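You operate a simulated robot arm through the tools that you are given. There is no shell and no other tool.

You run a simulated two-armed robot. Do the job below in one go: nothing can be reset, and whatever is moved stays where it is left.

JOB
Set the teal tray's alloy blank on the middle of the grey machine's magnet, switch it on, centre the table.
Fine: pull the panel's stop out, one press of its green ON button, then CENTRE.

Only the result counts: the job must be done as asked and must still hold three seconds after the hand-in. Knocking over, shifting, dropping, spilling or breaking anything else fails it.

ROBOT AND FRAMES
Two 7-joint arms with fingered hands on one trunk that stands fixed in place. Base frame: the origin is at the foot of the trunk, x ahead of it, y to its left, z up. Units: mm, rad, N and s.
The left shoulder is at [21, 269, 1122], the right one opposite. Each reaches about 1298 mm from its shoulder. Payload 5 kg a hand.
The tool frame of a hand sits at the grasp point between the pads (the TCP): z along the fingers, y along the line on which they close. The tips reach 42 mm beyond it. The gripper opens to 208 mm; its body begins 119 mm behind the TCP. The gripper is a hand of 4 fingers: y runs from the thumb to the fingers, the wrist lies at [0, 0, -317] in the tool frame, and closing takes about 1.5 s.
Orientation is told as [roll, pitch, yaw] about the base's x, y, z axes, in that order, counted from this pose: with the fingers straight down and closing along the base's y, the tool's x points along the base's -x, its y along +y and its z along -z.

CONTROLS
- The arms move only by the tool jog_arm. It takes "left_targets", "right_targets" or both (then of equal length, played together; a hand with none holds still); each is a list of rows, each a list of 7 numbers: the turn, a rotation vector about the tool's x, y, z in units of 8 degrees (1.0 is 8 degrees), then the shift along the tool's x, y, z in units of 50 mm (1.0 is 50 mm), then the opening, from 0 (shut) to 1 (fully open). In form: [[wx, wy, wz, dx, dy, dz, grip], ...]. A call has 1 to 20 rows; each row shifts and turns the commanded pose from where the row before left it, along the tool's axes as they then stand. A call with a number of a shift or a turn outside -1 to 1 is refused whole. A row lasts 0.2 s, in which the tool goes at most 50 mm and 0.15 rad; a call with a longer step from one row to the next is refused whole, and so is a gripper value outside its range. A pose out of reach is approached as far as the arm can. The call stops where the force on the tool passes 90 N (or 10 N more than at its start, if that is more) or the arm is blocked; 0.2 s more then pass. The fingers move at their own pace (about 153 mm/s each) and stop on an object; they squeeze with about 26 N. The grip force told is the motor's: it shows also when the fingers shut on nothing. Time passes only in rows, and 0.2 s behind the last, so rows that do not move let the fingers close. The reply holds the time, the measured pose of the TCP, the force on the tool along the base axes, the opening and the grip force, in the units named above and with some noise, with the torque about the TCP (base axes, N m) and any sound that the robot's microphone picked up.
- Cameras (640 x 400 px; columns grow to the right, rows downward): "scene" is now at [130.5, -25.6, 1364]; the picture's right is [-0.29, -0.96, 0.00], its down [-0.85, 0.26, -0.46] and it looks along [0.44, -0.13, -0.89] (base axes); focal length 214 px, centre (320, 200). "left" rides on the left gripper at [-93, 1, -146] in its tool frame; the picture's right is [-0.01, -1.00, 0.00], its down [0.84, -0.01, -0.54] and it looks along [0.54, -0.01, 0.84] (tool axes); focal length 280 px, centre (320, 200). "right" rides on the right gripper at [94, 1, -146] in its tool frame; the picture's right is [-0.01, 1.00, 0.00], its down [-0.84, -0.01, -0.54] and it looks along [-0.54, -0.01, 0.84] (tool axes); focal length 280 px, centre (320, 200). There is no depth. A picture from a camera that has moved, and an enlarged one, comes with that camera's place and axes in the base frame and with its lens. The place of the scene camera against the robot may be out by one fixed shift of up to 18 mm in any direction.
- camera(camera): a new picture of that camera. No time passes.
- raise_lower(by): moves the trunk up (or, below 0, down) by that many mm; the arms and the scene camera ride with it, the base frame stays. It gives what a move gives, with no picture.
- set_grasp(shape, hand): the hand has 4 fingers and takes this shape, open, in about a second: jaw (thumb against the fingers, like two jaws); tri (thumb and two fingers); tip (a fingertip pinch); poke (one finger out to press); point (the index stretched); flat (the hand flat); cup (the hand cupped); fist (a fist). The gripper value then closes the fingers along that shape, each until it touches; the sizes above hold for jaw. It gives what a move gives, with no picture.
- pan_tilt(pan, tilt): turns the head with the scene camera to pan (to the left, within 1.396 rad either way) and tilt (down, from -0.506 to 1.204), counted from straight ahead of the robot (the tilt from the chest, where the trunk bows). It gives what a move gives.
- close_up(camera, box): a new picture of the part [left, top, right, bottom] of that camera's present view, enlarged. No time passes.
- hand_in(): hands the job in; it is judged then, once.

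Places have to be worked out from the pictures, the camera data and where the tool is seen. Open the grippers and draw the arms clear of the work before you hand the job in, unless the task says otherwise.

The tools are called after "Emit:" by a JSON object that holds its "name" and its "arguments". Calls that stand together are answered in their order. jog_arm: Moves the arms, as the interface text tells. Its arguments: {"type":"object","properties":{"left_targets":{"type":"array","items":{"type":"array","items":{"type":"number"}}},"right_targets":{"type":"array","items":{"type":"array","items":{"type":"number"}}}},"required":[]} The other tools are called the same way: raise_lower (by) moves the trunk up or down; set_grasp (shape, hand) gives the hand a shape; pan_tilt (pan, tilt) turns the head that bears the scene camera; camera (camera) takes a picture; close_up (camera, box) takes an enlarged picture of a part of a camera's view; hand_in () hands the job in.

At the start:

```text
time: 0.0
left_eef_pos: [717.4, 303.8, 1260.6]
left_tcp_rot: [0.0, 0.002, 0.028]
left_wrist_force: [-0.3, 0.6, -1.0]
left_moment: [0.0, -0.01, -0.01]
left_width: 207.7
left_gripper_force: 0.0
left_shape: jaw
right_eef_pos: [649.0, -186.7, 1173.7]
right_tcp_rot: [0.0, 0.0, 0.027]
right_wrist_force: [-0.6, 0.2, 0.2]
right_moment: [-0.02, 0.01, -0.01]
right_width: 207.9
right_gripper_force: 0.0
right_shape: jaw
trunk travel left (down, up): [-500.0, 121.0]
head pan, tilt (commanded): [-0.297, 1.091]
```

scene: 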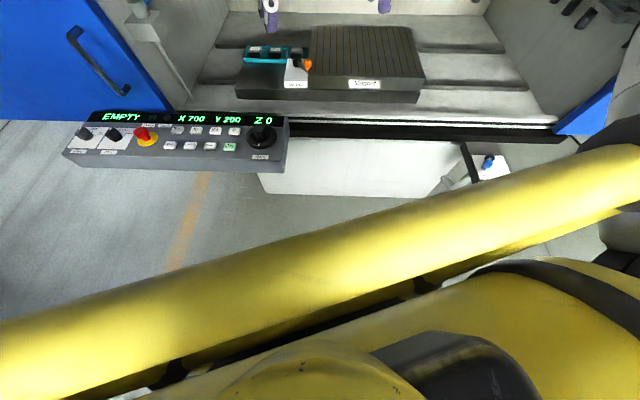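
right: 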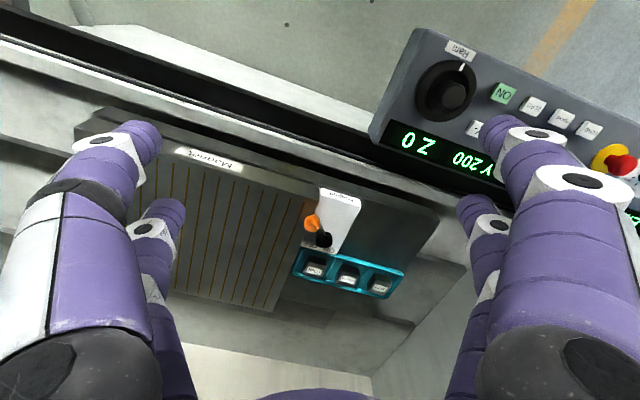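
left: 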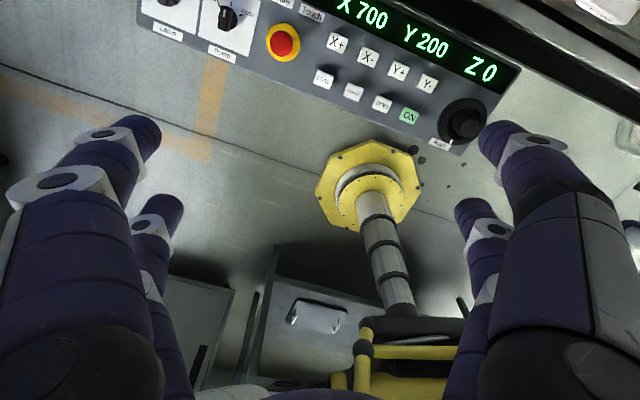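

I'll begin by looking closely at the panel, the magnet and the tray in the present views.

Emit:
{"name": "close_up", "arguments": {"camera": "scene", "box": [220, 0, 460, 150]}}

Emit:
{"name": "close_up", "arguments": {"camera": "scene", "box": [60, 90, 300, 240]}}

Emit:
{"name": "close_up", "arguments": {"camera": "right", "box": [160, 100, 480, 300]}}

Emit:
{"name": "close_up", "arguments": {"camera": "left", "box": [120, 0, 520, 250]}}

Emit:
{"name": "close_up", "arguments": {"camera": "right", "box": [360, 20, 640, 195]}}

```text
2.67 times, centred on (340, 75) of scene
camera zoom: at [130.5, -25.6, 1364.0], right [-0.29, -0.96, 0.0], down [-0.85, 0.26, -0.46], along [0.44, -0.13, -0.89], focal length 572 px, centre (267, 533)
```

zoom: 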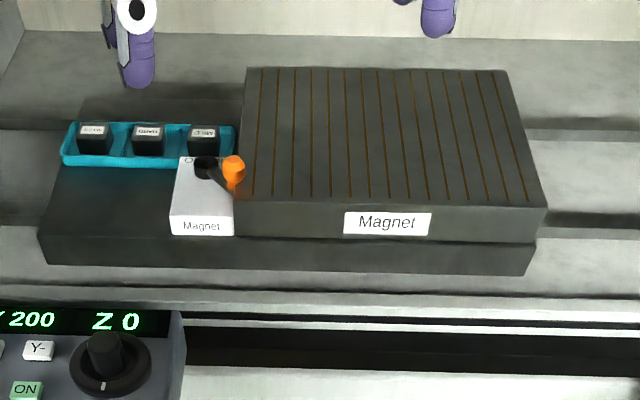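

```text
2.67 times, centred on (180, 165) of scene
camera zoom: at [130.5, -25.6, 1364.0], right [-0.29, -0.96, 0.0], down [-0.85, 0.26, -0.46], along [0.44, -0.13, -0.89], focal length 572 px, centre (693, 293)
```

zoom: 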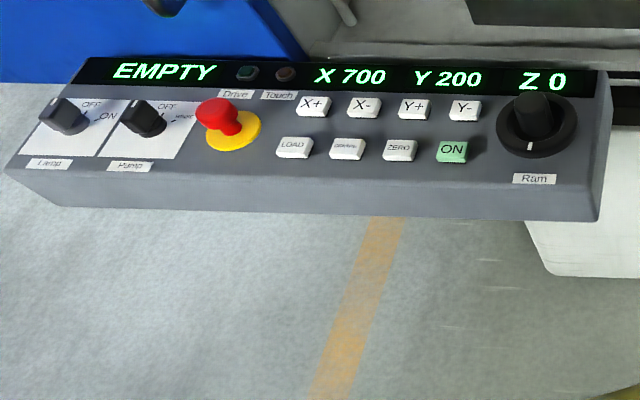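

```text
2.00 times, centred on (320, 200) of right
camera zoom: at [554.9, -188.3, 1319.9], right [-0.01, 1.0, 0.0], down [0.84, 0.01, 0.54], along [0.54, 0.01, -0.84], focal length 561 px, centre (320, 200)
```

zoom: 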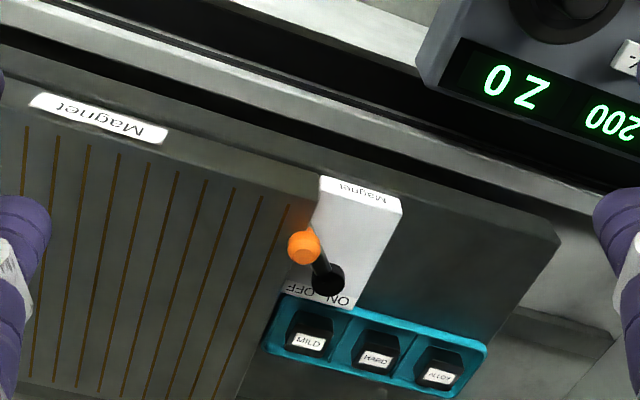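

```text
1.60 times, centred on (320, 125) of left
camera zoom: at [811.7, 306.5, 1406.9], right [0.04, -1.0, 0.0], down [-0.84, -0.04, 0.54], along [-0.54, -0.02, -0.84], focal length 449 px, centre (320, 320)
```

zoom: 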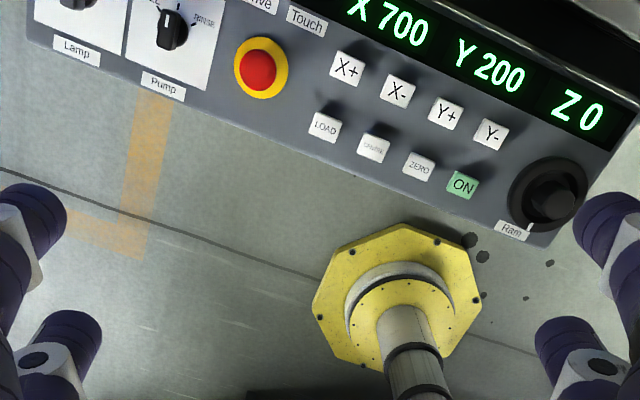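

```text
2.29 times, centred on (500, 108) of right
camera zoom: at [554.9, -188.3, 1319.9], right [-0.01, 1.0, 0.0], down [0.84, 0.01, 0.54], along [0.54, 0.01, -0.84], focal length 641 px, centre (-91, 411)
```

zoom: 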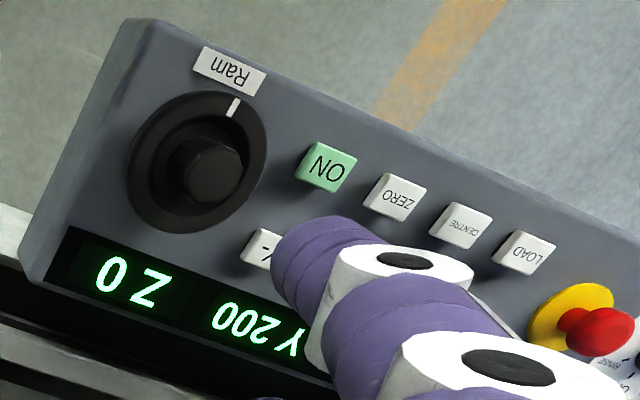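

The panel shows EMPTY, X 700, Y 200, Z 0, and the lever of the magnet seems to point to OFF. I'll tilt the head up to see the whole of the machine.

Emit:
{"name": "pan_tilt", "arguments": {"pan": 0.0, "tilt": 0.6}}

Emit:
{"name": "camera", "arguments": {"camera": "scene"}}

```text
time: 0.9
left_eef_pos: [717.3, 302.9, 1260.3]
left_tcp_rot: [-0.001, -0.001, 0.029]
left_wrist_force: [-0.1, -0.4, 0.0]
left_moment: [-0.01, 0.0, -0.01]
left_width: 207.9
left_gripper_force: 0.0
left_shape: jaw
right_eef_pos: [648.5, -186.4, 1173.1]
right_tcp_rot: [0.002, 0.0, 0.026]
right_wrist_force: [0.3, -1.0, -0.5]
right_moment: [0.04, -0.02, 0.0]
right_width: 207.8
right_gripper_force: 0.0
right_shape: jaw
trunk travel left (down, up): [-500.0, 121.0]
head pan, tilt (commanded): [0.0, 0.6]
```

```text
taken
camera scene: at [157.8, -7.0, 1402.1], right [0.0, -1.0, 0.0], down [-0.57, 0.0, -0.82], along [0.82, 0.0, -0.57], focal length 214 px, centre (320, 200)
```

scene: 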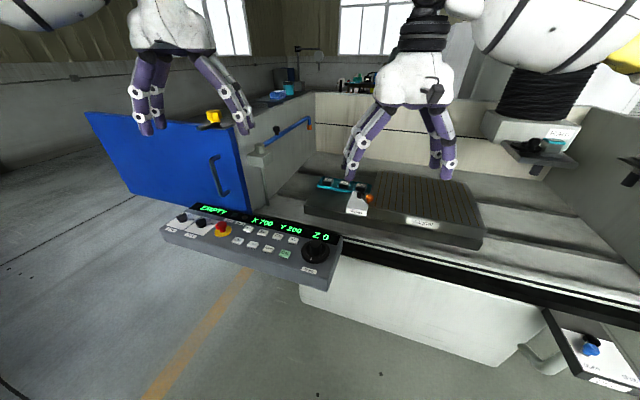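

There is a whole machining centre with a door, panel, spindle head and another control at the lower right. I'll enlarge parts of this view.

Emit:
{"name": "close_up", "arguments": {"camera": "scene", "box": [280, 120, 520, 270]}}

Emit:
{"name": "close_up", "arguments": {"camera": "scene", "box": [480, 290, 640, 390]}}

Emit:
{"name": "close_up", "arguments": {"camera": "scene", "box": [150, 190, 350, 315]}}

Emit:
{"name": "close_up", "arguments": {"camera": "scene", "box": [440, 60, 640, 185]}}

```text
2.67 times, centred on (400, 195) of scene
camera zoom: at [157.8, -7.0, 1402.1], right [0.0, -1.0, 0.0], down [-0.57, 0.0, -0.82], along [0.82, 0.0, -0.57], focal length 572 px, centre (107, 213)
```

zoom: 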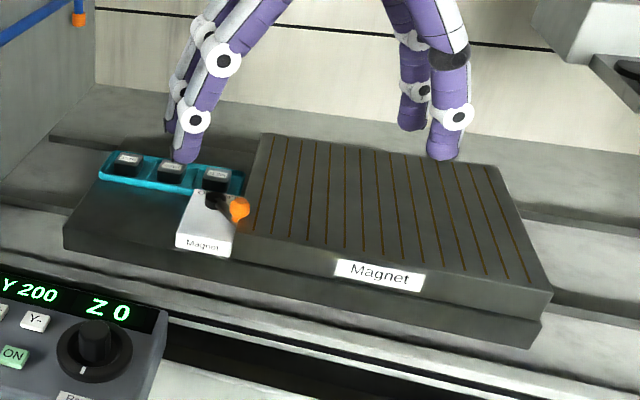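

```text
4.00 times, centred on (560, 340) of scene
camera zoom: at [157.8, -7.0, 1402.1], right [0.0, -1.0, 0.0], down [-0.57, 0.0, -0.82], along [0.82, 0.0, -0.57], focal length 858 px, centre (-640, -360)
```

zoom: 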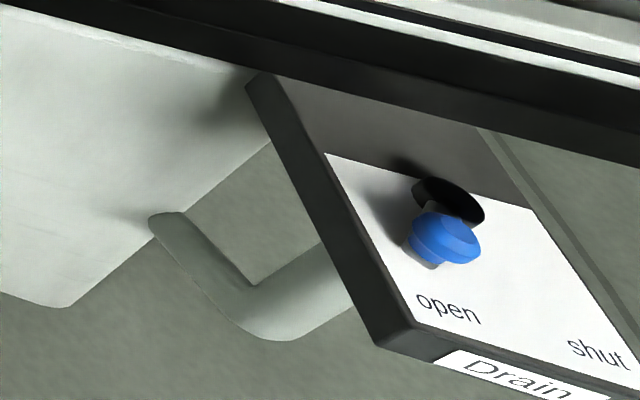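

```text
3.20 times, centred on (250, 252) of scene
camera zoom: at [157.8, -7.0, 1402.1], right [0.0, -1.0, 0.0], down [-0.57, 0.0, -0.82], along [0.82, 0.0, -0.57], focal length 686 px, centre (544, 32)
```

zoom: 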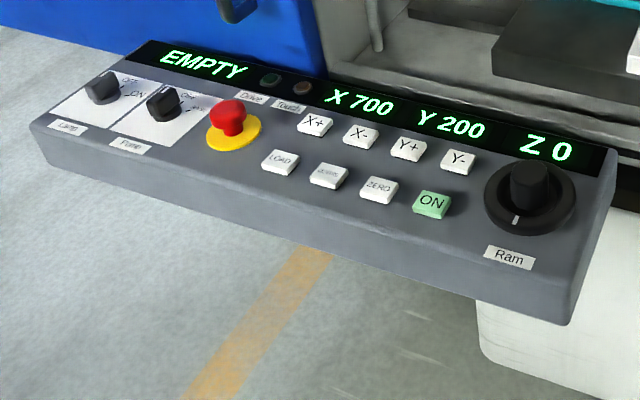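

```text
3.20 times, centred on (540, 122) of scene
camera zoom: at [157.8, -7.0, 1402.1], right [0.0, -1.0, 0.0], down [-0.57, 0.0, -0.82], along [0.82, 0.0, -0.57], focal length 686 px, centre (-384, 448)
```

zoom: 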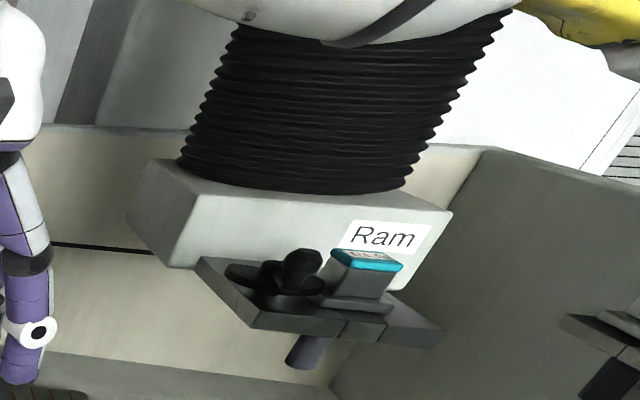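

Triangulating between the scene and right cameras, I judge the alloy blank's top at about [1078, -44, 883]. The magnet centre comes out near [890, -419, 925], with the machine turned about -18° in yaw. I'll move the right hand above and in front of the tray for a closer look.

Emit:
{"name": "jog_arm", "arguments": {"right_targets": [[0, 0, 0, -0.8445, 0.335, 0.3575, 1], [0, 0, 0, -0.8445, 0.335, 0.3575, 1], [0, 0, 0, -0.8445, 0.335, 0.3575, 1], [0, 0, 0, -0.8445, 0.335, 0.3575, 1], [0, 0, 0, -0.8445, 0.335, 0.3575, 1], [0, 0, 0, -0.8445, 0.335, 0.3575, 1], [0, 0, 0, -0.8445, 0.335, 0.3575, 1], [0, 0, 0, -0.8445, 0.335, 0.3575, 1], [0, 0, 0.83, 0, 0, 0, 1], [0, 0, 0.83, 0, 0, 0, 1], [0, 0, 0.83, 0, 0, 0, 1], [0, 0, 0, 0, 0, 0, 1]]}}

Emit:
{"name": "camera", "arguments": {"camera": "right"}}

Emit:
{"name": "camera", "arguments": {"camera": "scene"}}

```text
time: 3.5
left_eef_pos: [717.9, 301.7, 1259.7]
left_tcp_rot: [0.001, -0.001, 0.028]
left_wrist_force: [0.9, 0.2, -0.1]
left_moment: [0.03, 0.03, 0.01]
left_width: 207.9
left_gripper_force: 0.0
left_shape: jaw
right_eef_pos: [927.8, -54.7, 1038.5]
right_tcp_rot: [0.001, 0.002, -0.322]
right_wrist_force: [-0.9, 0.2, -1.0]
right_moment: [0.01, -0.02, -0.01]
right_width: 207.9
right_gripper_force: 0.1
right_shape: jaw
right hand out of reach, approached as far as the arm can: row 7, 8
trunk travel left (down, up): [-500.0, 121.0]
head pan, tilt (commanded): [0.0, 0.6]
```

```text
taken
camera right: at [839.1, -25.0, 1183.2], right [0.33, 0.94, 0.0], down [0.79, -0.28, 0.54], along [0.51, -0.18, -0.84], focal length 280 px, centre (320, 200)
```

right: 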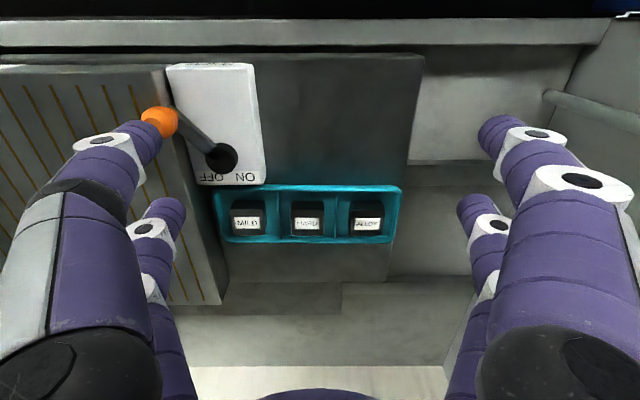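

```text
taken
camera scene: at [158.0, -7.2, 1402.1], right [0.0, -1.0, 0.0], down [-0.57, 0.0, -0.82], along [0.82, 0.0, -0.57], focal length 214 px, centre (320, 200)
```

scene: 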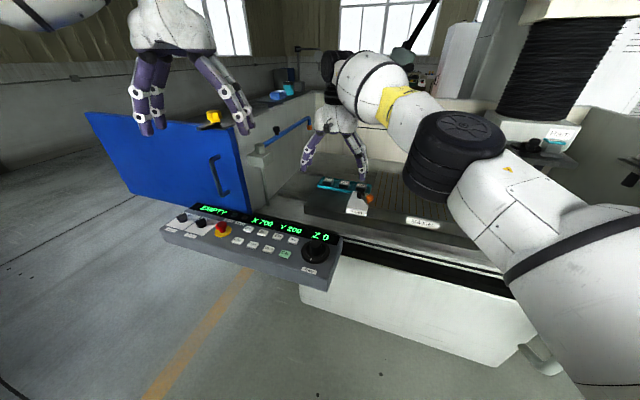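

The straight-down reach ends near x = 928, so I will have to tilt the hand forward for the tray. I'll enlarge the tray and lever first.

Emit:
{"name": "close_up", "arguments": {"camera": "right", "box": [200, 160, 424, 300]}}

Emit:
{"name": "close_up", "arguments": {"camera": "right", "box": [120, 50, 280, 150]}}

Emit:
{"name": "close_up", "arguments": {"camera": "scene", "box": [290, 150, 450, 250]}}

```text
2.86 times, centred on (312, 230) of right
camera zoom: at [839.1, -25.0, 1183.2], right [0.33, 0.94, 0.0], down [0.79, -0.28, 0.54], along [0.51, -0.18, -0.84], focal length 801 px, centre (343, 114)
```

zoom: 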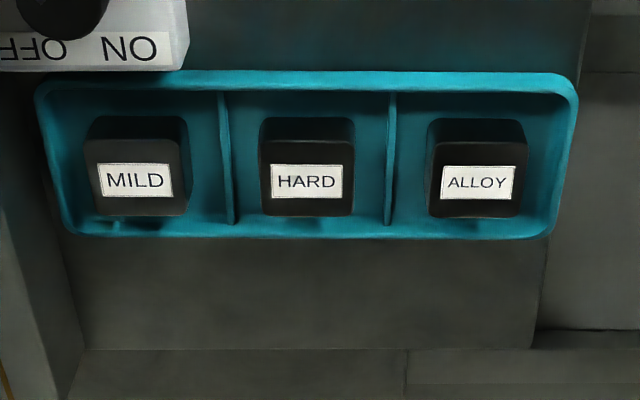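

```text
4.00 times, centred on (200, 100) of right
camera zoom: at [839.1, -25.0, 1183.2], right [0.33, 0.94, 0.0], down [0.79, -0.28, 0.54], along [0.51, -0.18, -0.84], focal length 1122 px, centre (800, 600)
```

zoom: 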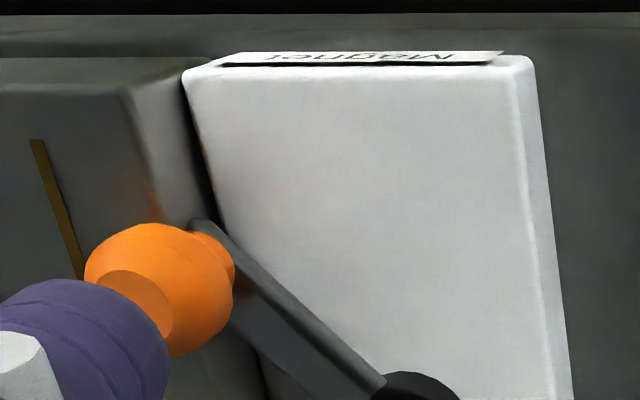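

```text
4.00 times, centred on (370, 200) of scene
camera zoom: at [158.0, -7.2, 1402.1], right [0.0, -1.0, 0.0], down [-0.57, 0.0, -0.82], along [0.82, 0.0, -0.57], focal length 858 px, centre (120, 200)
```

zoom: 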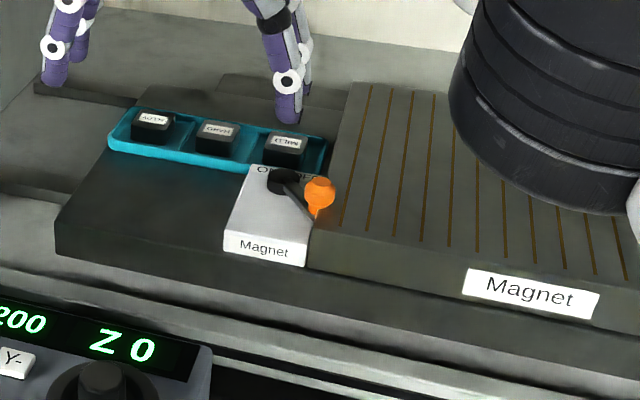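

The blanks are about 45 mm squares standing a little above the tray rim, roughly 77 mm apart. I'll try the "tip" shape in free air to see how the fingers stand.

Emit:
{"name": "set_grasp", "arguments": {"hand": "right", "shape": "tip"}}

Emit:
{"name": "camera", "arguments": {"camera": "right"}}

Emit:
{"name": "close_up", "arguments": {"camera": "scene", "box": [260, 70, 420, 170]}}

```text
time: 4.4
left_eef_pos: [718.2, 301.7, 1260.9]
left_tcp_rot: [0.0, 0.0, 0.028]
left_wrist_force: [0.7, 0.2, 0.1]
left_moment: [0.01, -0.01, 0.01]
left_width: 207.7
left_gripper_force: 0.1
left_shape: jaw
right_eef_pos: [926.2, -56.4, 1035.7]
right_tcp_rot: [0.0, 0.0, -0.323]
right_wrist_force: [-0.6, -0.6, -0.4]
right_moment: [0.0, 0.02, -0.02]
right_width: 207.8
right_gripper_force: 0.1
right_shape: tip
trunk travel left (down, up): [-500.0, 121.0]
head pan, tilt (commanded): [0.0, 0.6]
```

```text
taken
camera right: at [838.9, -24.7, 1183.3], right [0.33, 0.94, 0.0], down [0.8, -0.28, 0.54], along [0.51, -0.18, -0.84], focal length 280 px, centre (320, 200)
```

right: 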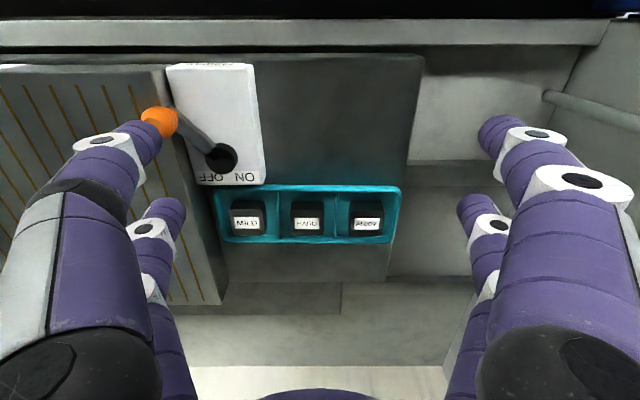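

```text
4.00 times, centred on (340, 120) of scene
camera zoom: at [157.9, -7.0, 1402.1], right [0.0, -1.0, 0.0], down [-0.56, 0.0, -0.83], along [0.83, 0.0, -0.56], focal length 858 px, centre (240, 520)
```

zoom: 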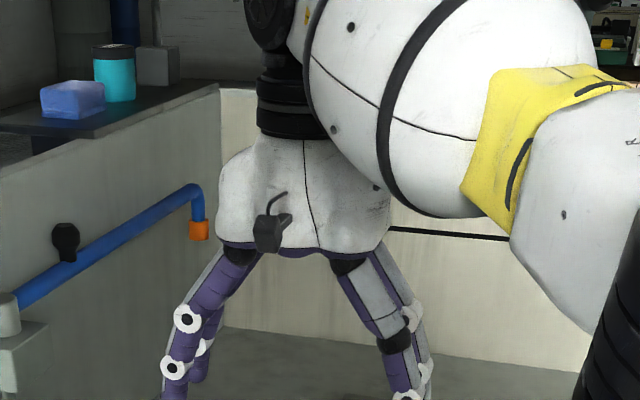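

Open, the tip shape looks just like jaw, so I'll close it partway to about a blank's width and look.

Emit:
{"name": "jog_arm", "arguments": {"right_targets": [[0, 0, 0, 0, 0, 0, 0.3], [0, 0, 0, 0, 0, 0, 0.3], [0, 0, 0, 0, 0, 0, 0.3], [0, 0, 0, 0, 0, 0, 0.3], [0, 0, 0, 0, 0, 0, 0.3], [0, 0, 0, 0, 0, 0, 0.3]]}}

Emit:
{"name": "camera", "arguments": {"camera": "right"}}

Emit:
{"name": "close_up", "arguments": {"camera": "scene", "box": [260, 90, 420, 190]}}

```text
time: 5.8
left_eef_pos: [718.4, 304.0, 1260.2]
left_tcp_rot: [0.001, 0.0, 0.028]
left_wrist_force: [-0.9, -0.1, 0.1]
left_moment: [0.02, 0.01, -0.01]
left_width: 208.1
left_gripper_force: 0.1
left_shape: jaw
right_eef_pos: [927.2, -54.6, 1036.2]
right_tcp_rot: [0.001, 0.0, -0.321]
right_wrist_force: [-0.3, -0.3, -0.2]
right_moment: [-0.01, -0.01, 0.0]
right_width: 62.7
right_gripper_force: 0.1
right_shape: tip
trunk travel left (down, up): [-500.0, 121.0]
head pan, tilt (commanded): [0.0, 0.6]
```

```text
taken
camera right: at [838.9, -24.7, 1183.4], right [0.33, 0.94, 0.0], down [0.8, -0.28, 0.54], along [0.51, -0.18, -0.84], focal length 280 px, centre (320, 200)
```

right: 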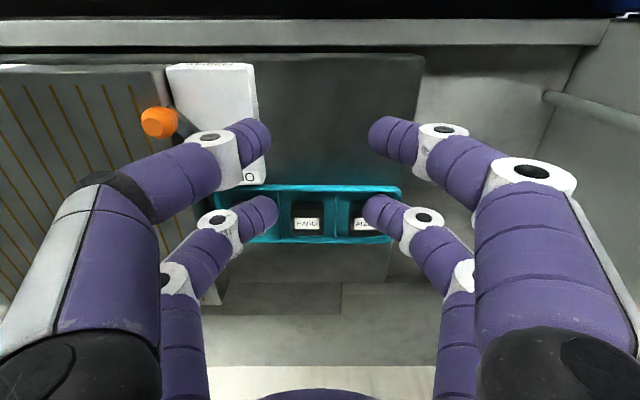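

```text
4.00 times, centred on (340, 140) of scene
camera zoom: at [157.9, -7.0, 1402.1], right [0.0, -1.0, 0.0], down [-0.56, 0.0, -0.83], along [0.83, 0.0, -0.56], focal length 858 px, centre (240, 440)
```

zoom: 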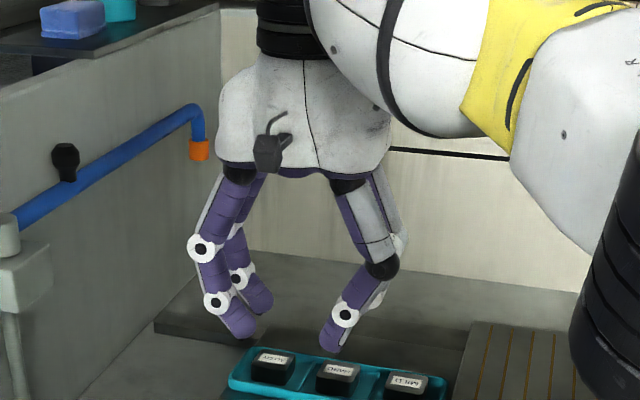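

The two finger pairs sit about ±33 mm along tool x, each finger about 27 mm thick, so a 45 mm blank would barely catch between pairs. I'll check the tri shape on the right and the poke shape on the left.

Emit:
{"name": "set_grasp", "arguments": {"hand": "right", "shape": "tri"}}

Emit:
{"name": "set_grasp", "arguments": {"hand": "left", "shape": "poke"}}

Emit:
{"name": "jog_arm", "arguments": {"right_targets": [[0, 0, 0, 0, 0, 0, 0.25], [0, 0, 0, 0, 0, 0, 0.25], [0, 0, 0, 0, 0, 0, 0.25], [0, 0, 0, 0, 0, 0, 0.25], [0, 0, 0, 0, 0, 0, 0.25], [0, 0, 0, 0, 0, 0, 0.25]]}}

Emit:
{"name": "camera", "arguments": {"camera": "right"}}

Emit:
{"name": "camera", "arguments": {"camera": "left"}}

Emit:
{"name": "camera", "arguments": {"camera": "scene"}}

```text
time: 6.7
left_eef_pos: [716.7, 302.1, 1260.7]
left_tcp_rot: [0.0, 0.0, 0.027]
left_wrist_force: [-0.1, -0.1, -0.3]
left_moment: [0.04, 0.0, 0.0]
left_width: 207.7
left_gripper_force: 0.0
left_shape: jaw
right_eef_pos: [928.4, -54.3, 1035.5]
right_tcp_rot: [0.0, 0.001, -0.321]
right_wrist_force: [0.2, -1.0, 0.2]
right_moment: [0.03, -0.02, 0.01]
right_width: 207.8
right_gripper_force: 0.1
right_shape: tri
trunk travel left (down, up): [-500.0, 121.0]
head pan, tilt (commanded): [0.0, 0.6]
```

```text
time: 7.6
left_eef_pos: [718.8, 303.8, 1260.0]
left_tcp_rot: [0.0, -0.002, 0.028]
left_wrist_force: [0.1, 0.1, -0.4]
left_moment: [-0.01, -0.01, 0.02]
left_width: 0.0
left_gripper_force: 0.0
left_shape: poke
right_eef_pos: [927.3, -55.3, 1036.5]
right_tcp_rot: [-0.001, -0.001, -0.322]
right_wrist_force: [0.2, 0.2, 0.5]
right_moment: [-0.02, -0.01, 0.02]
right_width: 207.8
right_gripper_force: 0.0
right_shape: tri
trunk travel left (down, up): [-500.0, 121.0]
head pan, tilt (commanded): [0.0, 0.6]
```

```text
time: 9.0
left_eef_pos: [717.3, 303.5, 1260.3]
left_tcp_rot: [0.001, 0.0, 0.028]
left_wrist_force: [-0.2, 0.2, 0.0]
left_moment: [-0.01, 0.0, 0.01]
left_width: 0.3
left_gripper_force: 0.1
left_shape: poke
right_eef_pos: [928.4, -54.2, 1037.0]
right_tcp_rot: [0.001, 0.0, -0.321]
right_wrist_force: [0.1, 0.1, 0.3]
right_moment: [0.0, 0.01, -0.02]
right_width: 52.7
right_gripper_force: 0.1
right_shape: tri
trunk travel left (down, up): [-500.0, 121.0]
head pan, tilt (commanded): [0.0, 0.6]
```

```text
taken
camera right: at [838.9, -24.7, 1183.4], right [0.33, 0.94, 0.0], down [0.8, -0.28, 0.54], along [0.51, -0.18, -0.84], focal length 280 px, centre (320, 200)
```

right: 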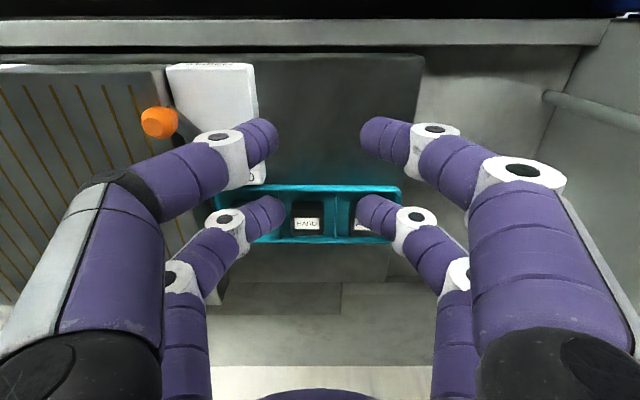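

```text
taken
camera left: at [811.7, 306.5, 1407.0], right [0.04, -1.0, 0.0], down [-0.84, -0.04, 0.54], along [-0.54, -0.02, -0.84], focal length 280 px, centre (320, 200)
```

left: 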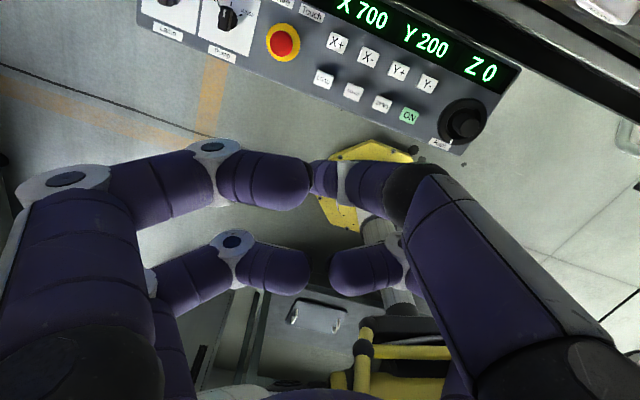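

```text
taken
camera scene: at [157.9, -7.0, 1402.1], right [0.0, -1.0, 0.0], down [-0.56, 0.0, -0.83], along [0.83, 0.0, -0.56], focal length 214 px, centre (320, 200)
```

scene: 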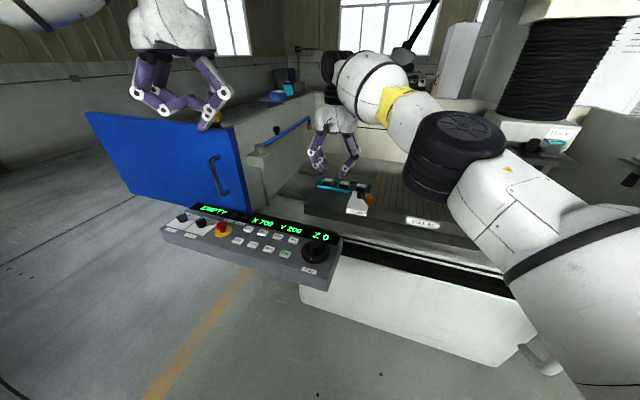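

Tri closes the same way. I'll enlarge the left hand in its poke shape in the scene view.

Emit:
{"name": "close_up", "arguments": {"camera": "scene", "box": [100, 30, 260, 130]}}

Emit:
{"name": "set_grasp", "arguments": {"hand": "left", "shape": "point"}}

Emit:
{"name": "close_up", "arguments": {"camera": "scene", "box": [100, 30, 260, 130]}}

Emit:
{"name": "camera", "arguments": {"camera": "left"}}

```text
4.00 times, centred on (180, 80) of scene
camera zoom: at [157.9, -7.0, 1402.1], right [0.0, -1.0, 0.0], down [-0.56, 0.0, -0.83], along [0.83, 0.0, -0.56], focal length 858 px, centre (880, 680)
```

zoom: 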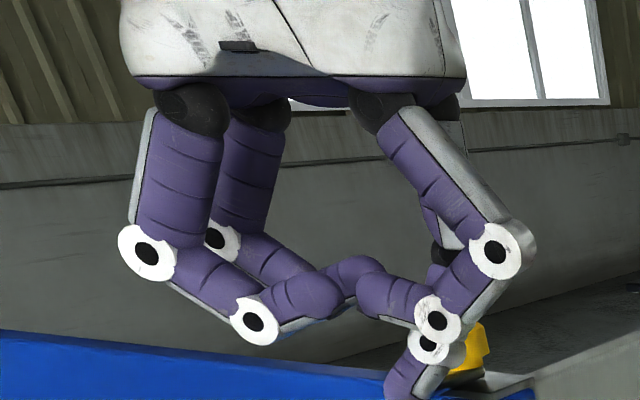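

```text
time: 9.9
left_eef_pos: [717.8, 302.9, 1259.7]
left_tcp_rot: [0.001, 0.0, 0.028]
left_wrist_force: [-0.2, -0.9, 1.0]
left_moment: [0.0, 0.0, -0.01]
left_width: 201.7
left_gripper_force: 0.0
left_shape: point
right_eef_pos: [927.9, -54.6, 1036.9]
right_tcp_rot: [0.002, 0.0, -0.32]
right_wrist_force: [-0.4, 0.2, -0.6]
right_moment: [0.01, -0.03, 0.02]
right_width: 52.7
right_gripper_force: 0.0
right_shape: tri
trunk travel left (down, up): [-500.0, 121.0]
head pan, tilt (commanded): [0.0, 0.6]
```

```text
4.00 times, centred on (180, 80) of scene
camera zoom: at [157.9, -7.0, 1402.1], right [0.0, -1.0, 0.0], down [-0.56, 0.0, -0.83], along [0.83, 0.0, -0.56], focal length 858 px, centre (880, 680)
```

zoom: 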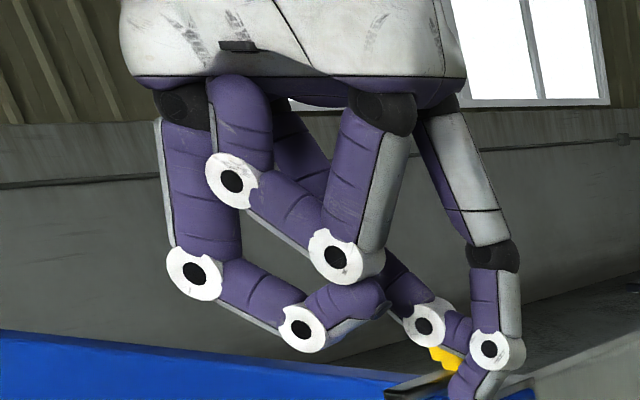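

```text
taken
camera left: at [811.7, 306.5, 1407.0], right [0.04, -1.0, 0.0], down [-0.84, -0.04, 0.54], along [-0.54, -0.02, -0.84], focal length 280 px, centre (320, 200)
```

left: 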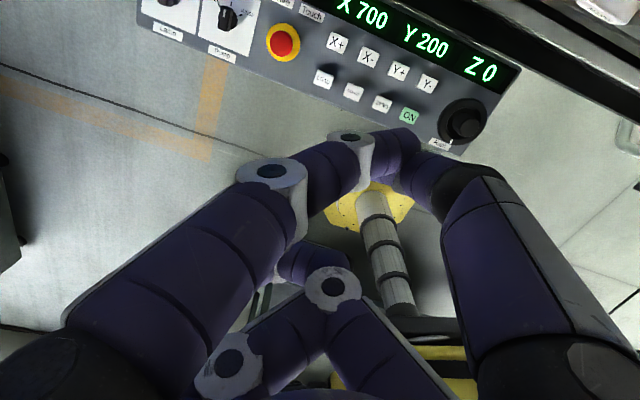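

I'll compare with jaw on the right hand at the same opening, since I need to know where the fingertips end relative to the TCP.

Emit:
{"name": "set_grasp", "arguments": {"hand": "right", "shape": "jaw"}}

Emit:
{"name": "jog_arm", "arguments": {"right_targets": [[0, 0, 0, 0, 0, 0, 0.25], [0, 0, 0, 0, 0, 0, 0.25], [0, 0, 0, 0, 0, 0, 0.25], [0, 0, 0, 0, 0, 0, 0.25], [0, 0, 0, 0, 0, 0, 0.25], [0, 0, 0, 0, 0, 0, 0.25]]}}

Emit:
{"name": "close_up", "arguments": {"camera": "scene", "box": [260, 90, 420, 190]}}

Emit:
{"name": "camera", "arguments": {"camera": "right"}}

```text
time: 10.8
left_eef_pos: [718.0, 302.9, 1260.6]
left_tcp_rot: [-0.001, 0.0, 0.028]
left_wrist_force: [0.0, 0.2, 0.2]
left_moment: [0.01, 0.03, 0.03]
left_width: 201.7
left_gripper_force: 0.0
left_shape: point
right_eef_pos: [927.6, -54.9, 1036.7]
right_tcp_rot: [0.0, 0.001, -0.322]
right_wrist_force: [-0.3, 0.6, 0.1]
right_moment: [-0.02, 0.01, -0.03]
right_width: 207.9
right_gripper_force: 0.0
right_shape: jaw
trunk travel left (down, up): [-500.0, 121.0]
head pan, tilt (commanded): [0.0, 0.6]
```

```text
time: 12.2
left_eef_pos: [717.9, 303.3, 1259.8]
left_tcp_rot: [0.0, 0.001, 0.029]
left_wrist_force: [0.5, -0.3, 0.3]
left_moment: [0.02, 0.01, -0.04]
left_width: 0.0
left_gripper_force: 0.0
left_shape: point
right_eef_pos: [929.1, -55.9, 1036.3]
right_tcp_rot: [0.0, -0.001, -0.32]
right_wrist_force: [-0.8, 0.6, 0.6]
right_moment: [-0.02, 0.02, 0.01]
right_width: 52.4
right_gripper_force: 0.0
right_shape: jaw
trunk travel left (down, up): [-500.0, 121.0]
head pan, tilt (commanded): [0.0, 0.6]
```

```text
4.00 times, centred on (340, 140) of scene
camera zoom: at [157.9, -7.0, 1402.1], right [0.0, -1.0, 0.0], down [-0.56, 0.0, -0.83], along [0.83, 0.0, -0.56], focal length 858 px, centre (240, 440)
```

zoom: 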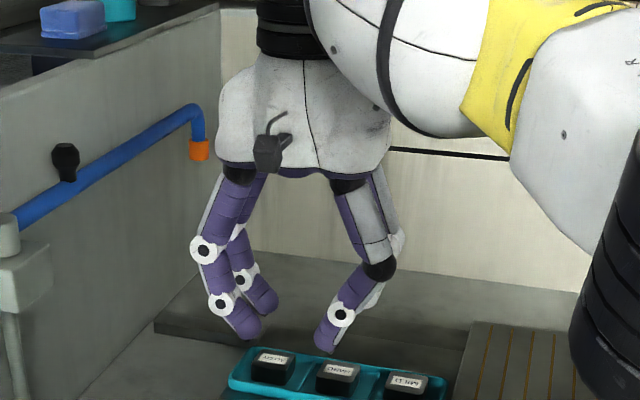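

```text
taken
camera right: at [838.9, -24.7, 1183.4], right [0.33, 0.94, 0.0], down [0.8, -0.28, 0.54], along [0.51, -0.18, -0.84], focal length 280 px, centre (320, 200)
```

right: 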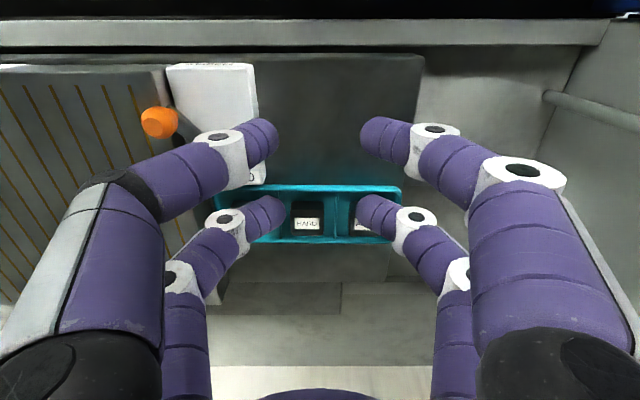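

All three grasps close identically, with the fingertips angled in and about 20 mm beyond the TCP. I'll tilt the hand forward about 35° in place to gain reach and to see the tray from the side.

Emit:
{"name": "jog_arm", "arguments": {"right_targets": [[0, -0.875, 0, 0, 0, 0, 0.35], [0, -0.875, 0, 0, 0, 0, 0.35], [0, -0.875, 0, 0, 0, 0, 0.35], [0, -0.875, 0, 0, 0, 0, 0.35], [0, -0.875, 0, 0, 0, 0, 0.35], [0, 0, 0, 0, 0, 0, 0.35]]}}

Emit:
{"name": "camera", "arguments": {"camera": "right"}}

Emit:
{"name": "camera", "arguments": {"camera": "scene"}}

```text
time: 13.6
left_eef_pos: [716.7, 303.9, 1259.8]
left_tcp_rot: [-0.001, 0.001, 0.03]
left_wrist_force: [-0.3, 0.8, 0.3]
left_moment: [-0.1, 0.02, 0.02]
left_width: 0.0
left_gripper_force: 0.1
left_shape: point
right_eef_pos: [928.7, -54.7, 1035.8]
right_tcp_rot: [0.0, -0.613, -0.321]
right_wrist_force: [-0.3, 1.0, -0.5]
right_moment: [-0.1, -0.01, -0.06]
right_width: 72.7
right_gripper_force: 0.0
right_shape: jaw
trunk travel left (down, up): [-500.0, 121.0]
head pan, tilt (commanded): [0.0, 0.6]
```

```text
taken
camera right: at [775.9, -3.2, 1102.1], right [0.33, 0.95, 0.01], down [0.36, -0.13, 0.93], along [0.88, -0.3, -0.38], focal length 280 px, centre (320, 200)
```

right: 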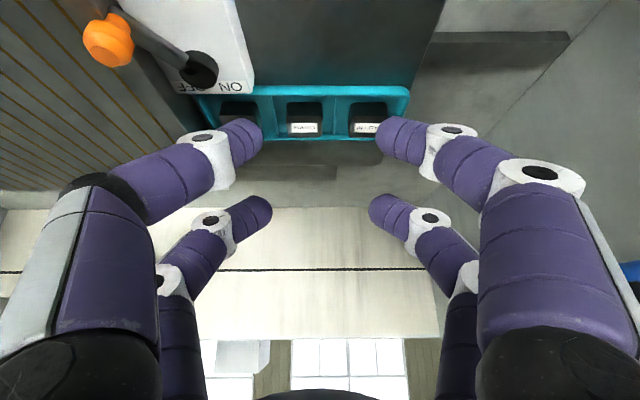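

```text
taken
camera scene: at [157.7, -6.4, 1402.2], right [0.0, -1.0, 0.0], down [-0.56, 0.0, -0.83], along [0.83, 0.0, -0.56], focal length 214 px, centre (320, 200)
```

scene: 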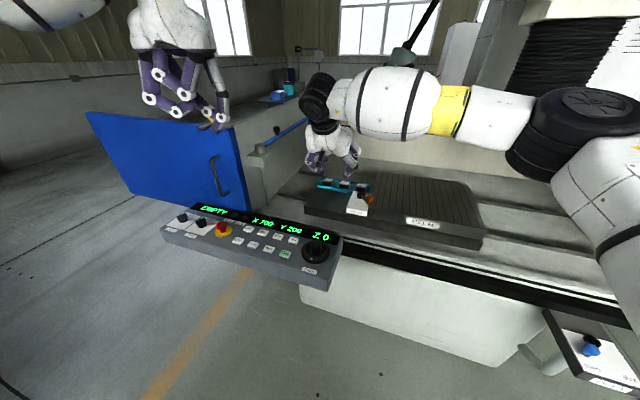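

The tilt worked and reach is fine here. I'll enlarge the tray to measure the blank height over the rim.

Emit:
{"name": "close_up", "arguments": {"camera": "right", "box": [190, 60, 430, 210]}}

Emit:
{"name": "close_up", "arguments": {"camera": "right", "box": [330, 70, 430, 150]}}

```text
2.67 times, centred on (310, 135) of right
camera zoom: at [775.9, -3.2, 1102.1], right [0.33, 0.95, 0.01], down [0.36, -0.13, 0.93], along [0.88, -0.3, -0.38], focal length 748 px, centre (347, 373)
```

zoom: 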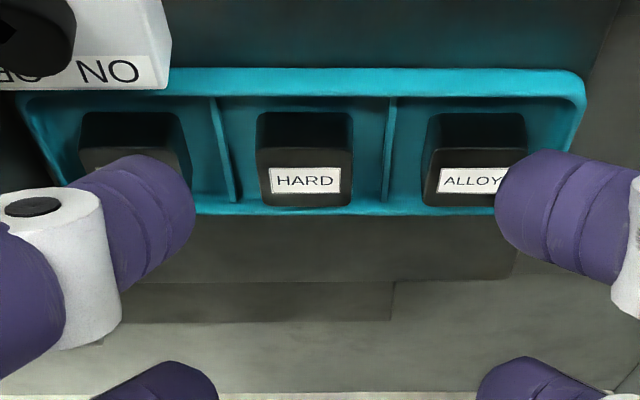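

```text
5.00 times, centred on (380, 110) of right
camera zoom: at [775.9, -3.2, 1102.1], right [0.33, 0.95, 0.01], down [0.36, -0.13, 0.93], along [0.88, -0.3, -0.38], focal length 1402 px, centre (20, 650)
```

zoom: 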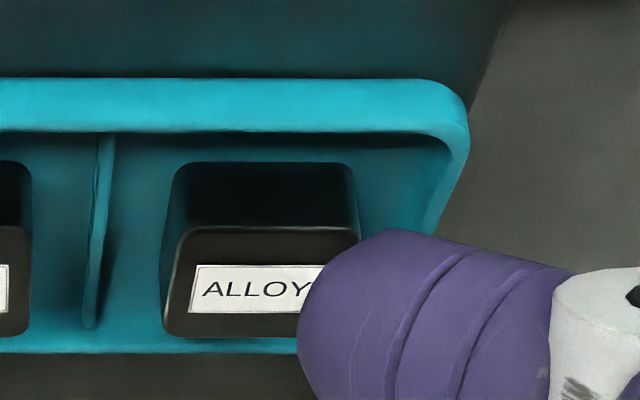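

The blank seems only about 13 mm proud of the rim, so I want accurate heights. I'll tilt the hand to about 60° and drop it in front of the tray so that its camera looks almost level at the blanks.

Emit:
{"name": "jog_arm", "arguments": {"right_targets": [[0, -0.78, 0, 0, 0, 0, 0.35], [0, -0.78, 0, 0, 0, 0, 0.35], [0, -0.78, 0, 0, 0, 0, 0.35], [0, -0.78, 0, 0, 0, 0, 0.35], [0, 0, 0, 0.43, 0.393, 0.602, 0.35], [0, 0, 0, 0.43, 0.393, 0.602, 0.35], [0, 0, 0, 0.43, 0.393, 0.602, 0.35], [0, 0, 0, 0, 0, 0, 0.35]]}}

Emit:
{"name": "camera", "arguments": {"camera": "right"}}

Emit:
{"name": "camera", "arguments": {"camera": "scene"}}

```text
time: 15.4
left_eef_pos: [716.2, 303.2, 1261.1]
left_tcp_rot: [0.0, 0.0, 0.025]
left_wrist_force: [0.1, 0.2, 0.9]
left_moment: [0.02, -0.06, -0.04]
left_width: 0.0
left_gripper_force: 0.1
left_shape: point
right_eef_pos: [992.2, -13.2, 935.1]
right_tcp_rot: [0.0, -1.046, -0.322]
right_wrist_force: [-1.4, 0.1, 0.3]
right_moment: [0.01, 0.0, 0.04]
right_width: 72.9
right_gripper_force: 0.1
right_shape: jaw
trunk travel left (down, up): [-500.0, 121.0]
head pan, tilt (commanded): [0.0, 0.6]
```

```text
taken
camera right: at [826.4, 42.4, 927.4], right [0.32, 0.95, 0.01], down [-0.05, 0.0, 1.0], along [0.95, -0.32, 0.05], focal length 280 px, centre (320, 200)
```

right: 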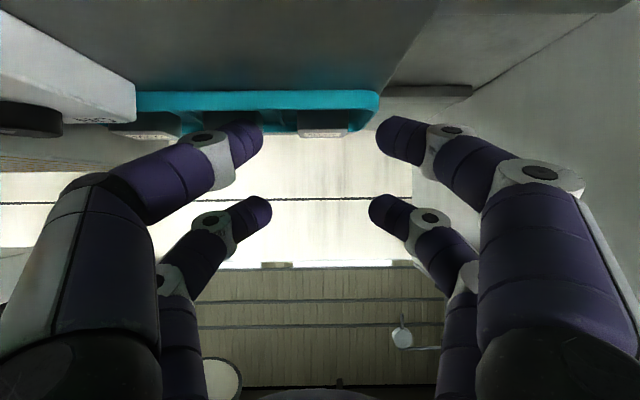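

```text
taken
camera scene: at [157.4, -7.2, 1402.4], right [0.0, -1.0, 0.0], down [-0.56, 0.0, -0.83], along [0.83, 0.0, -0.56], focal length 214 px, centre (320, 200)
```

scene: 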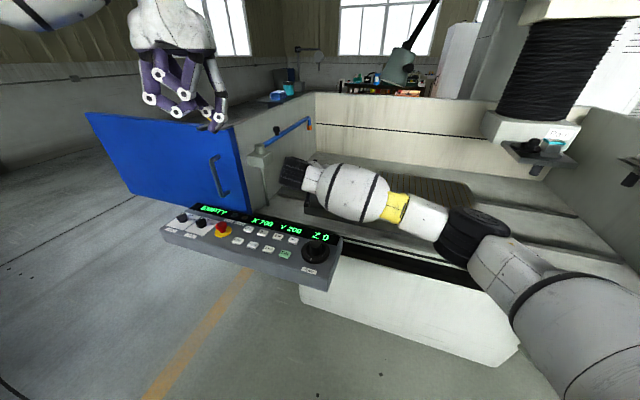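

Now a nearly level view of the tray; I'll enlarge the alloy blank and rim.

Emit:
{"name": "close_up", "arguments": {"camera": "right", "box": [240, 70, 400, 170]}}

Emit:
{"name": "close_up", "arguments": {"camera": "right", "box": [280, 85, 380, 147]}}

```text
4.00 times, centred on (320, 120) of right
camera zoom: at [826.4, 42.4, 927.4], right [0.32, 0.95, 0.01], down [-0.05, 0.0, 1.0], along [0.95, -0.32, 0.05], focal length 1122 px, centre (320, 520)
```

zoom: 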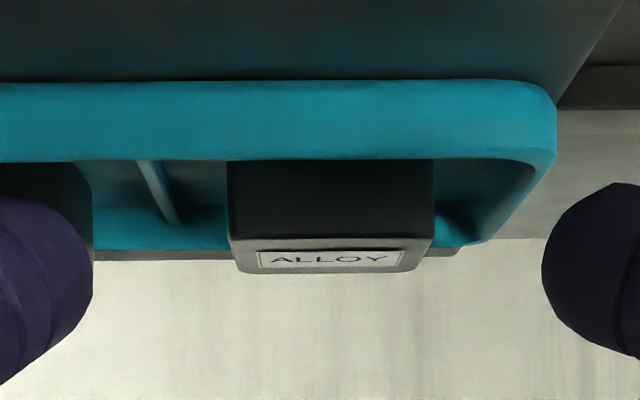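

```text
6.40 times, centred on (330, 116) of right
camera zoom: at [826.4, 42.4, 927.4], right [0.32, 0.95, 0.01], down [-0.05, 0.0, 1.0], along [0.95, -0.32, 0.05], focal length 1794 px, centre (256, 738)
```

zoom: 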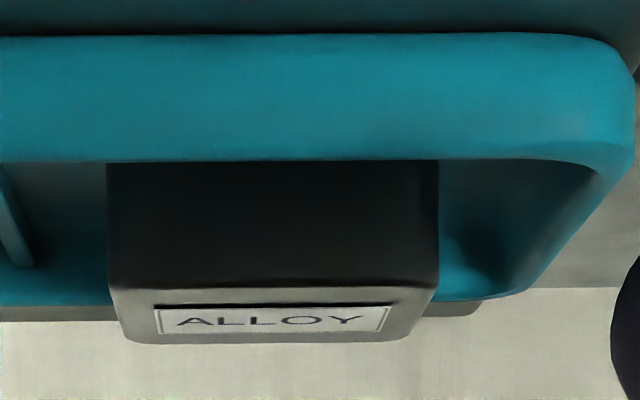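

From this view: blank top z≈877.6, rim z≈866.5, low dividers z≈860.5, blank centre at machine coordinates P≈1039.5 (depth), Q≈303 (to the left). The fingers are ~25 mm thick, so they have little room beside the blank. I'll go back to a 35° tilt and hover just over the alloy blank to check alignment.

Emit:
{"name": "jog_arm", "arguments": {"right_targets": [[0, 0, 0, -0.866, 0, -0.5, 0.3], [0, 0.78, 0, 0, 0, 0, 0.3], [0, 0.78, 0, 0, 0, 0, 0.3], [0, 0.78, 0, 0, 0, 0, 0.3], [0, 0.78, 0, 0, 0, 0, 0.3], [0, 0, 0, -0.403, 0.0187, 0.609, 0.3], [0, 0, 0, -0.403, 0.0187, 0.609, 0.3], [0, 0, 0, -0.403, 0.0187, 0.609, 0.3], [0, 0, 0, 0, 0, 0, 0.3]]}}

Emit:
{"name": "camera", "arguments": {"camera": "right"}}

Emit:
{"name": "camera", "arguments": {"camera": "scene"}}

```text
time: 17.4
left_eef_pos: [717.2, 302.6, 1260.7]
left_tcp_rot: [0.0, 0.0, 0.026]
left_wrist_force: [-0.6, -0.5, -0.2]
left_moment: [0.08, -0.04, 0.01]
left_width: 0.3
left_gripper_force: 0.0
left_shape: point
right_eef_pos: [1087.7, -45.5, 945.6]
right_tcp_rot: [0.002, -0.613, -0.322]
right_wrist_force: [0.0, 0.0, 0.4]
right_moment: [0.05, -0.01, 0.03]
right_width: 62.8
right_gripper_force: 0.1
right_shape: jaw
trunk travel left (down, up): [-500.0, 121.0]
head pan, tilt (commanded): [0.0, 0.6]
```

```text
taken
camera right: at [935.4, 7.3, 1012.6], right [0.33, 0.94, 0.01], down [0.36, -0.13, 0.92], along [0.88, -0.3, -0.38], focal length 280 px, centre (320, 200)
```

right: 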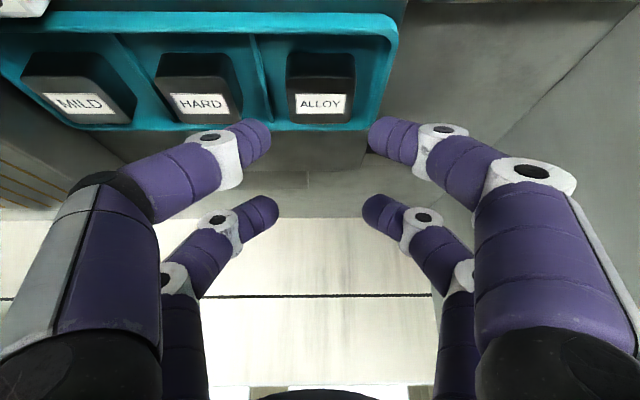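

```text
taken
camera scene: at [157.6, -7.4, 1402.3], right [0.0, -1.0, 0.0], down [-0.56, 0.0, -0.83], along [0.83, 0.0, -0.56], focal length 214 px, centre (320, 200)
```

scene: 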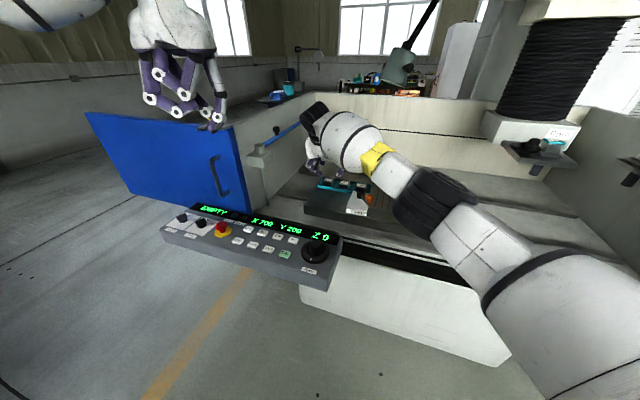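

The pose is reachable. I'll enlarge to compare the finger gap with the blank.

Emit:
{"name": "close_up", "arguments": {"camera": "right", "box": [220, 20, 420, 145]}}

Emit:
{"name": "close_up", "arguments": {"camera": "right", "box": [220, 100, 420, 225]}}

```text
3.20 times, centred on (320, 82) of right
camera zoom: at [935.4, 7.3, 1012.6], right [0.33, 0.94, 0.01], down [0.36, -0.13, 0.92], along [0.88, -0.3, -0.38], focal length 897 px, centre (320, 576)
```

zoom: 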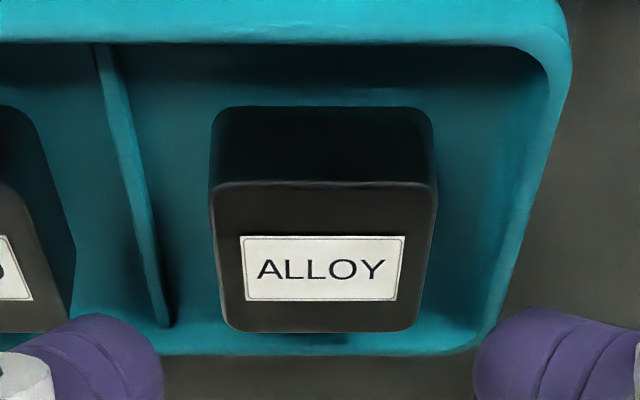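

```text
3.20 times, centred on (320, 162) of right
camera zoom: at [935.4, 7.3, 1012.6], right [0.33, 0.94, 0.01], down [0.36, -0.13, 0.92], along [0.88, -0.3, -0.38], focal length 897 px, centre (320, 320)
```

zoom: 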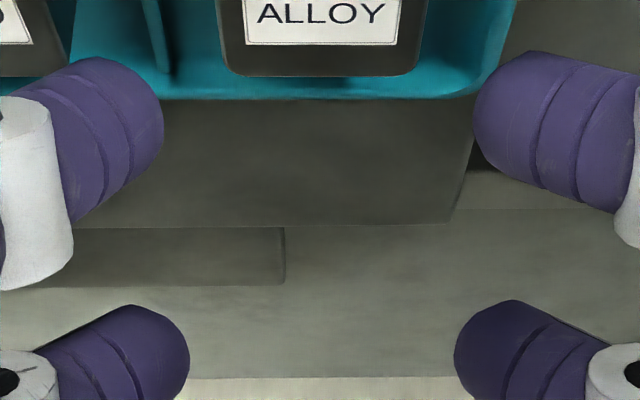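

The finger midpoint is within about 1 mm of the blank's centre in both directions; fingertips are 38 mm below the TCP. I'll narrow the opening to about 52 mm, come down 23 mm so that the tips sit just above the blank top, and look again.

Emit:
{"name": "jog_arm", "arguments": {"right_targets": [[0, 0, 0, 0, 0, 0, 0.25], [0, 0, 0, 0, 0, 0, 0.25], [0, 0, 0, 0.12, 0.007, 0.196, 0.25], [0, 0, 0, 0.121, 0.007, 0.196, 0.25], [0, 0, 0, 0, 0, 0, 0.25]]}}

Emit:
{"name": "close_up", "arguments": {"camera": "right", "box": [220, 20, 420, 145]}}

Emit:
{"name": "close_up", "arguments": {"camera": "right", "box": [220, 80, 420, 205]}}

```text
time: 18.6
left_eef_pos: [718.3, 302.6, 1261.0]
left_tcp_rot: [-0.001, 0.002, 0.028]
left_wrist_force: [-0.6, 0.6, 1.3]
left_moment: [0.01, -0.03, 0.01]
left_width: 0.2
left_gripper_force: 0.1
left_shape: point
right_eef_pos: [1089.7, -43.6, 922.2]
right_tcp_rot: [0.0, -0.611, -0.322]
right_wrist_force: [-0.3, 0.6, 0.5]
right_moment: [0.04, -0.01, -0.01]
right_width: 52.3
right_gripper_force: 0.0
right_shape: jaw
trunk travel left (down, up): [-500.0, 121.0]
head pan, tilt (commanded): [0.0, 0.6]
```

```text
3.20 times, centred on (320, 82) of right
camera zoom: at [936.9, 8.5, 989.5], right [0.33, 0.94, 0.01], down [0.36, -0.13, 0.92], along [0.87, -0.3, -0.38], focal length 897 px, centre (320, 576)
```

zoom: 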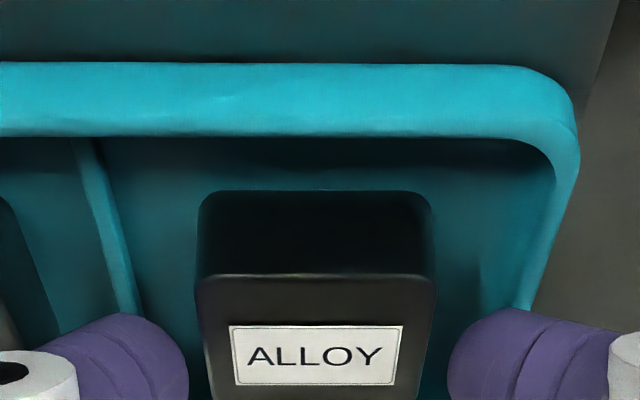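

```text
3.20 times, centred on (320, 142) of right
camera zoom: at [936.9, 8.5, 989.5], right [0.33, 0.94, 0.01], down [0.36, -0.13, 0.92], along [0.87, -0.3, -0.38], focal length 897 px, centre (320, 384)
```

zoom: 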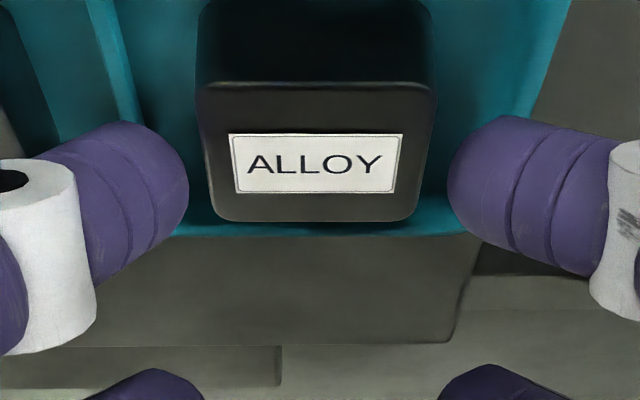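

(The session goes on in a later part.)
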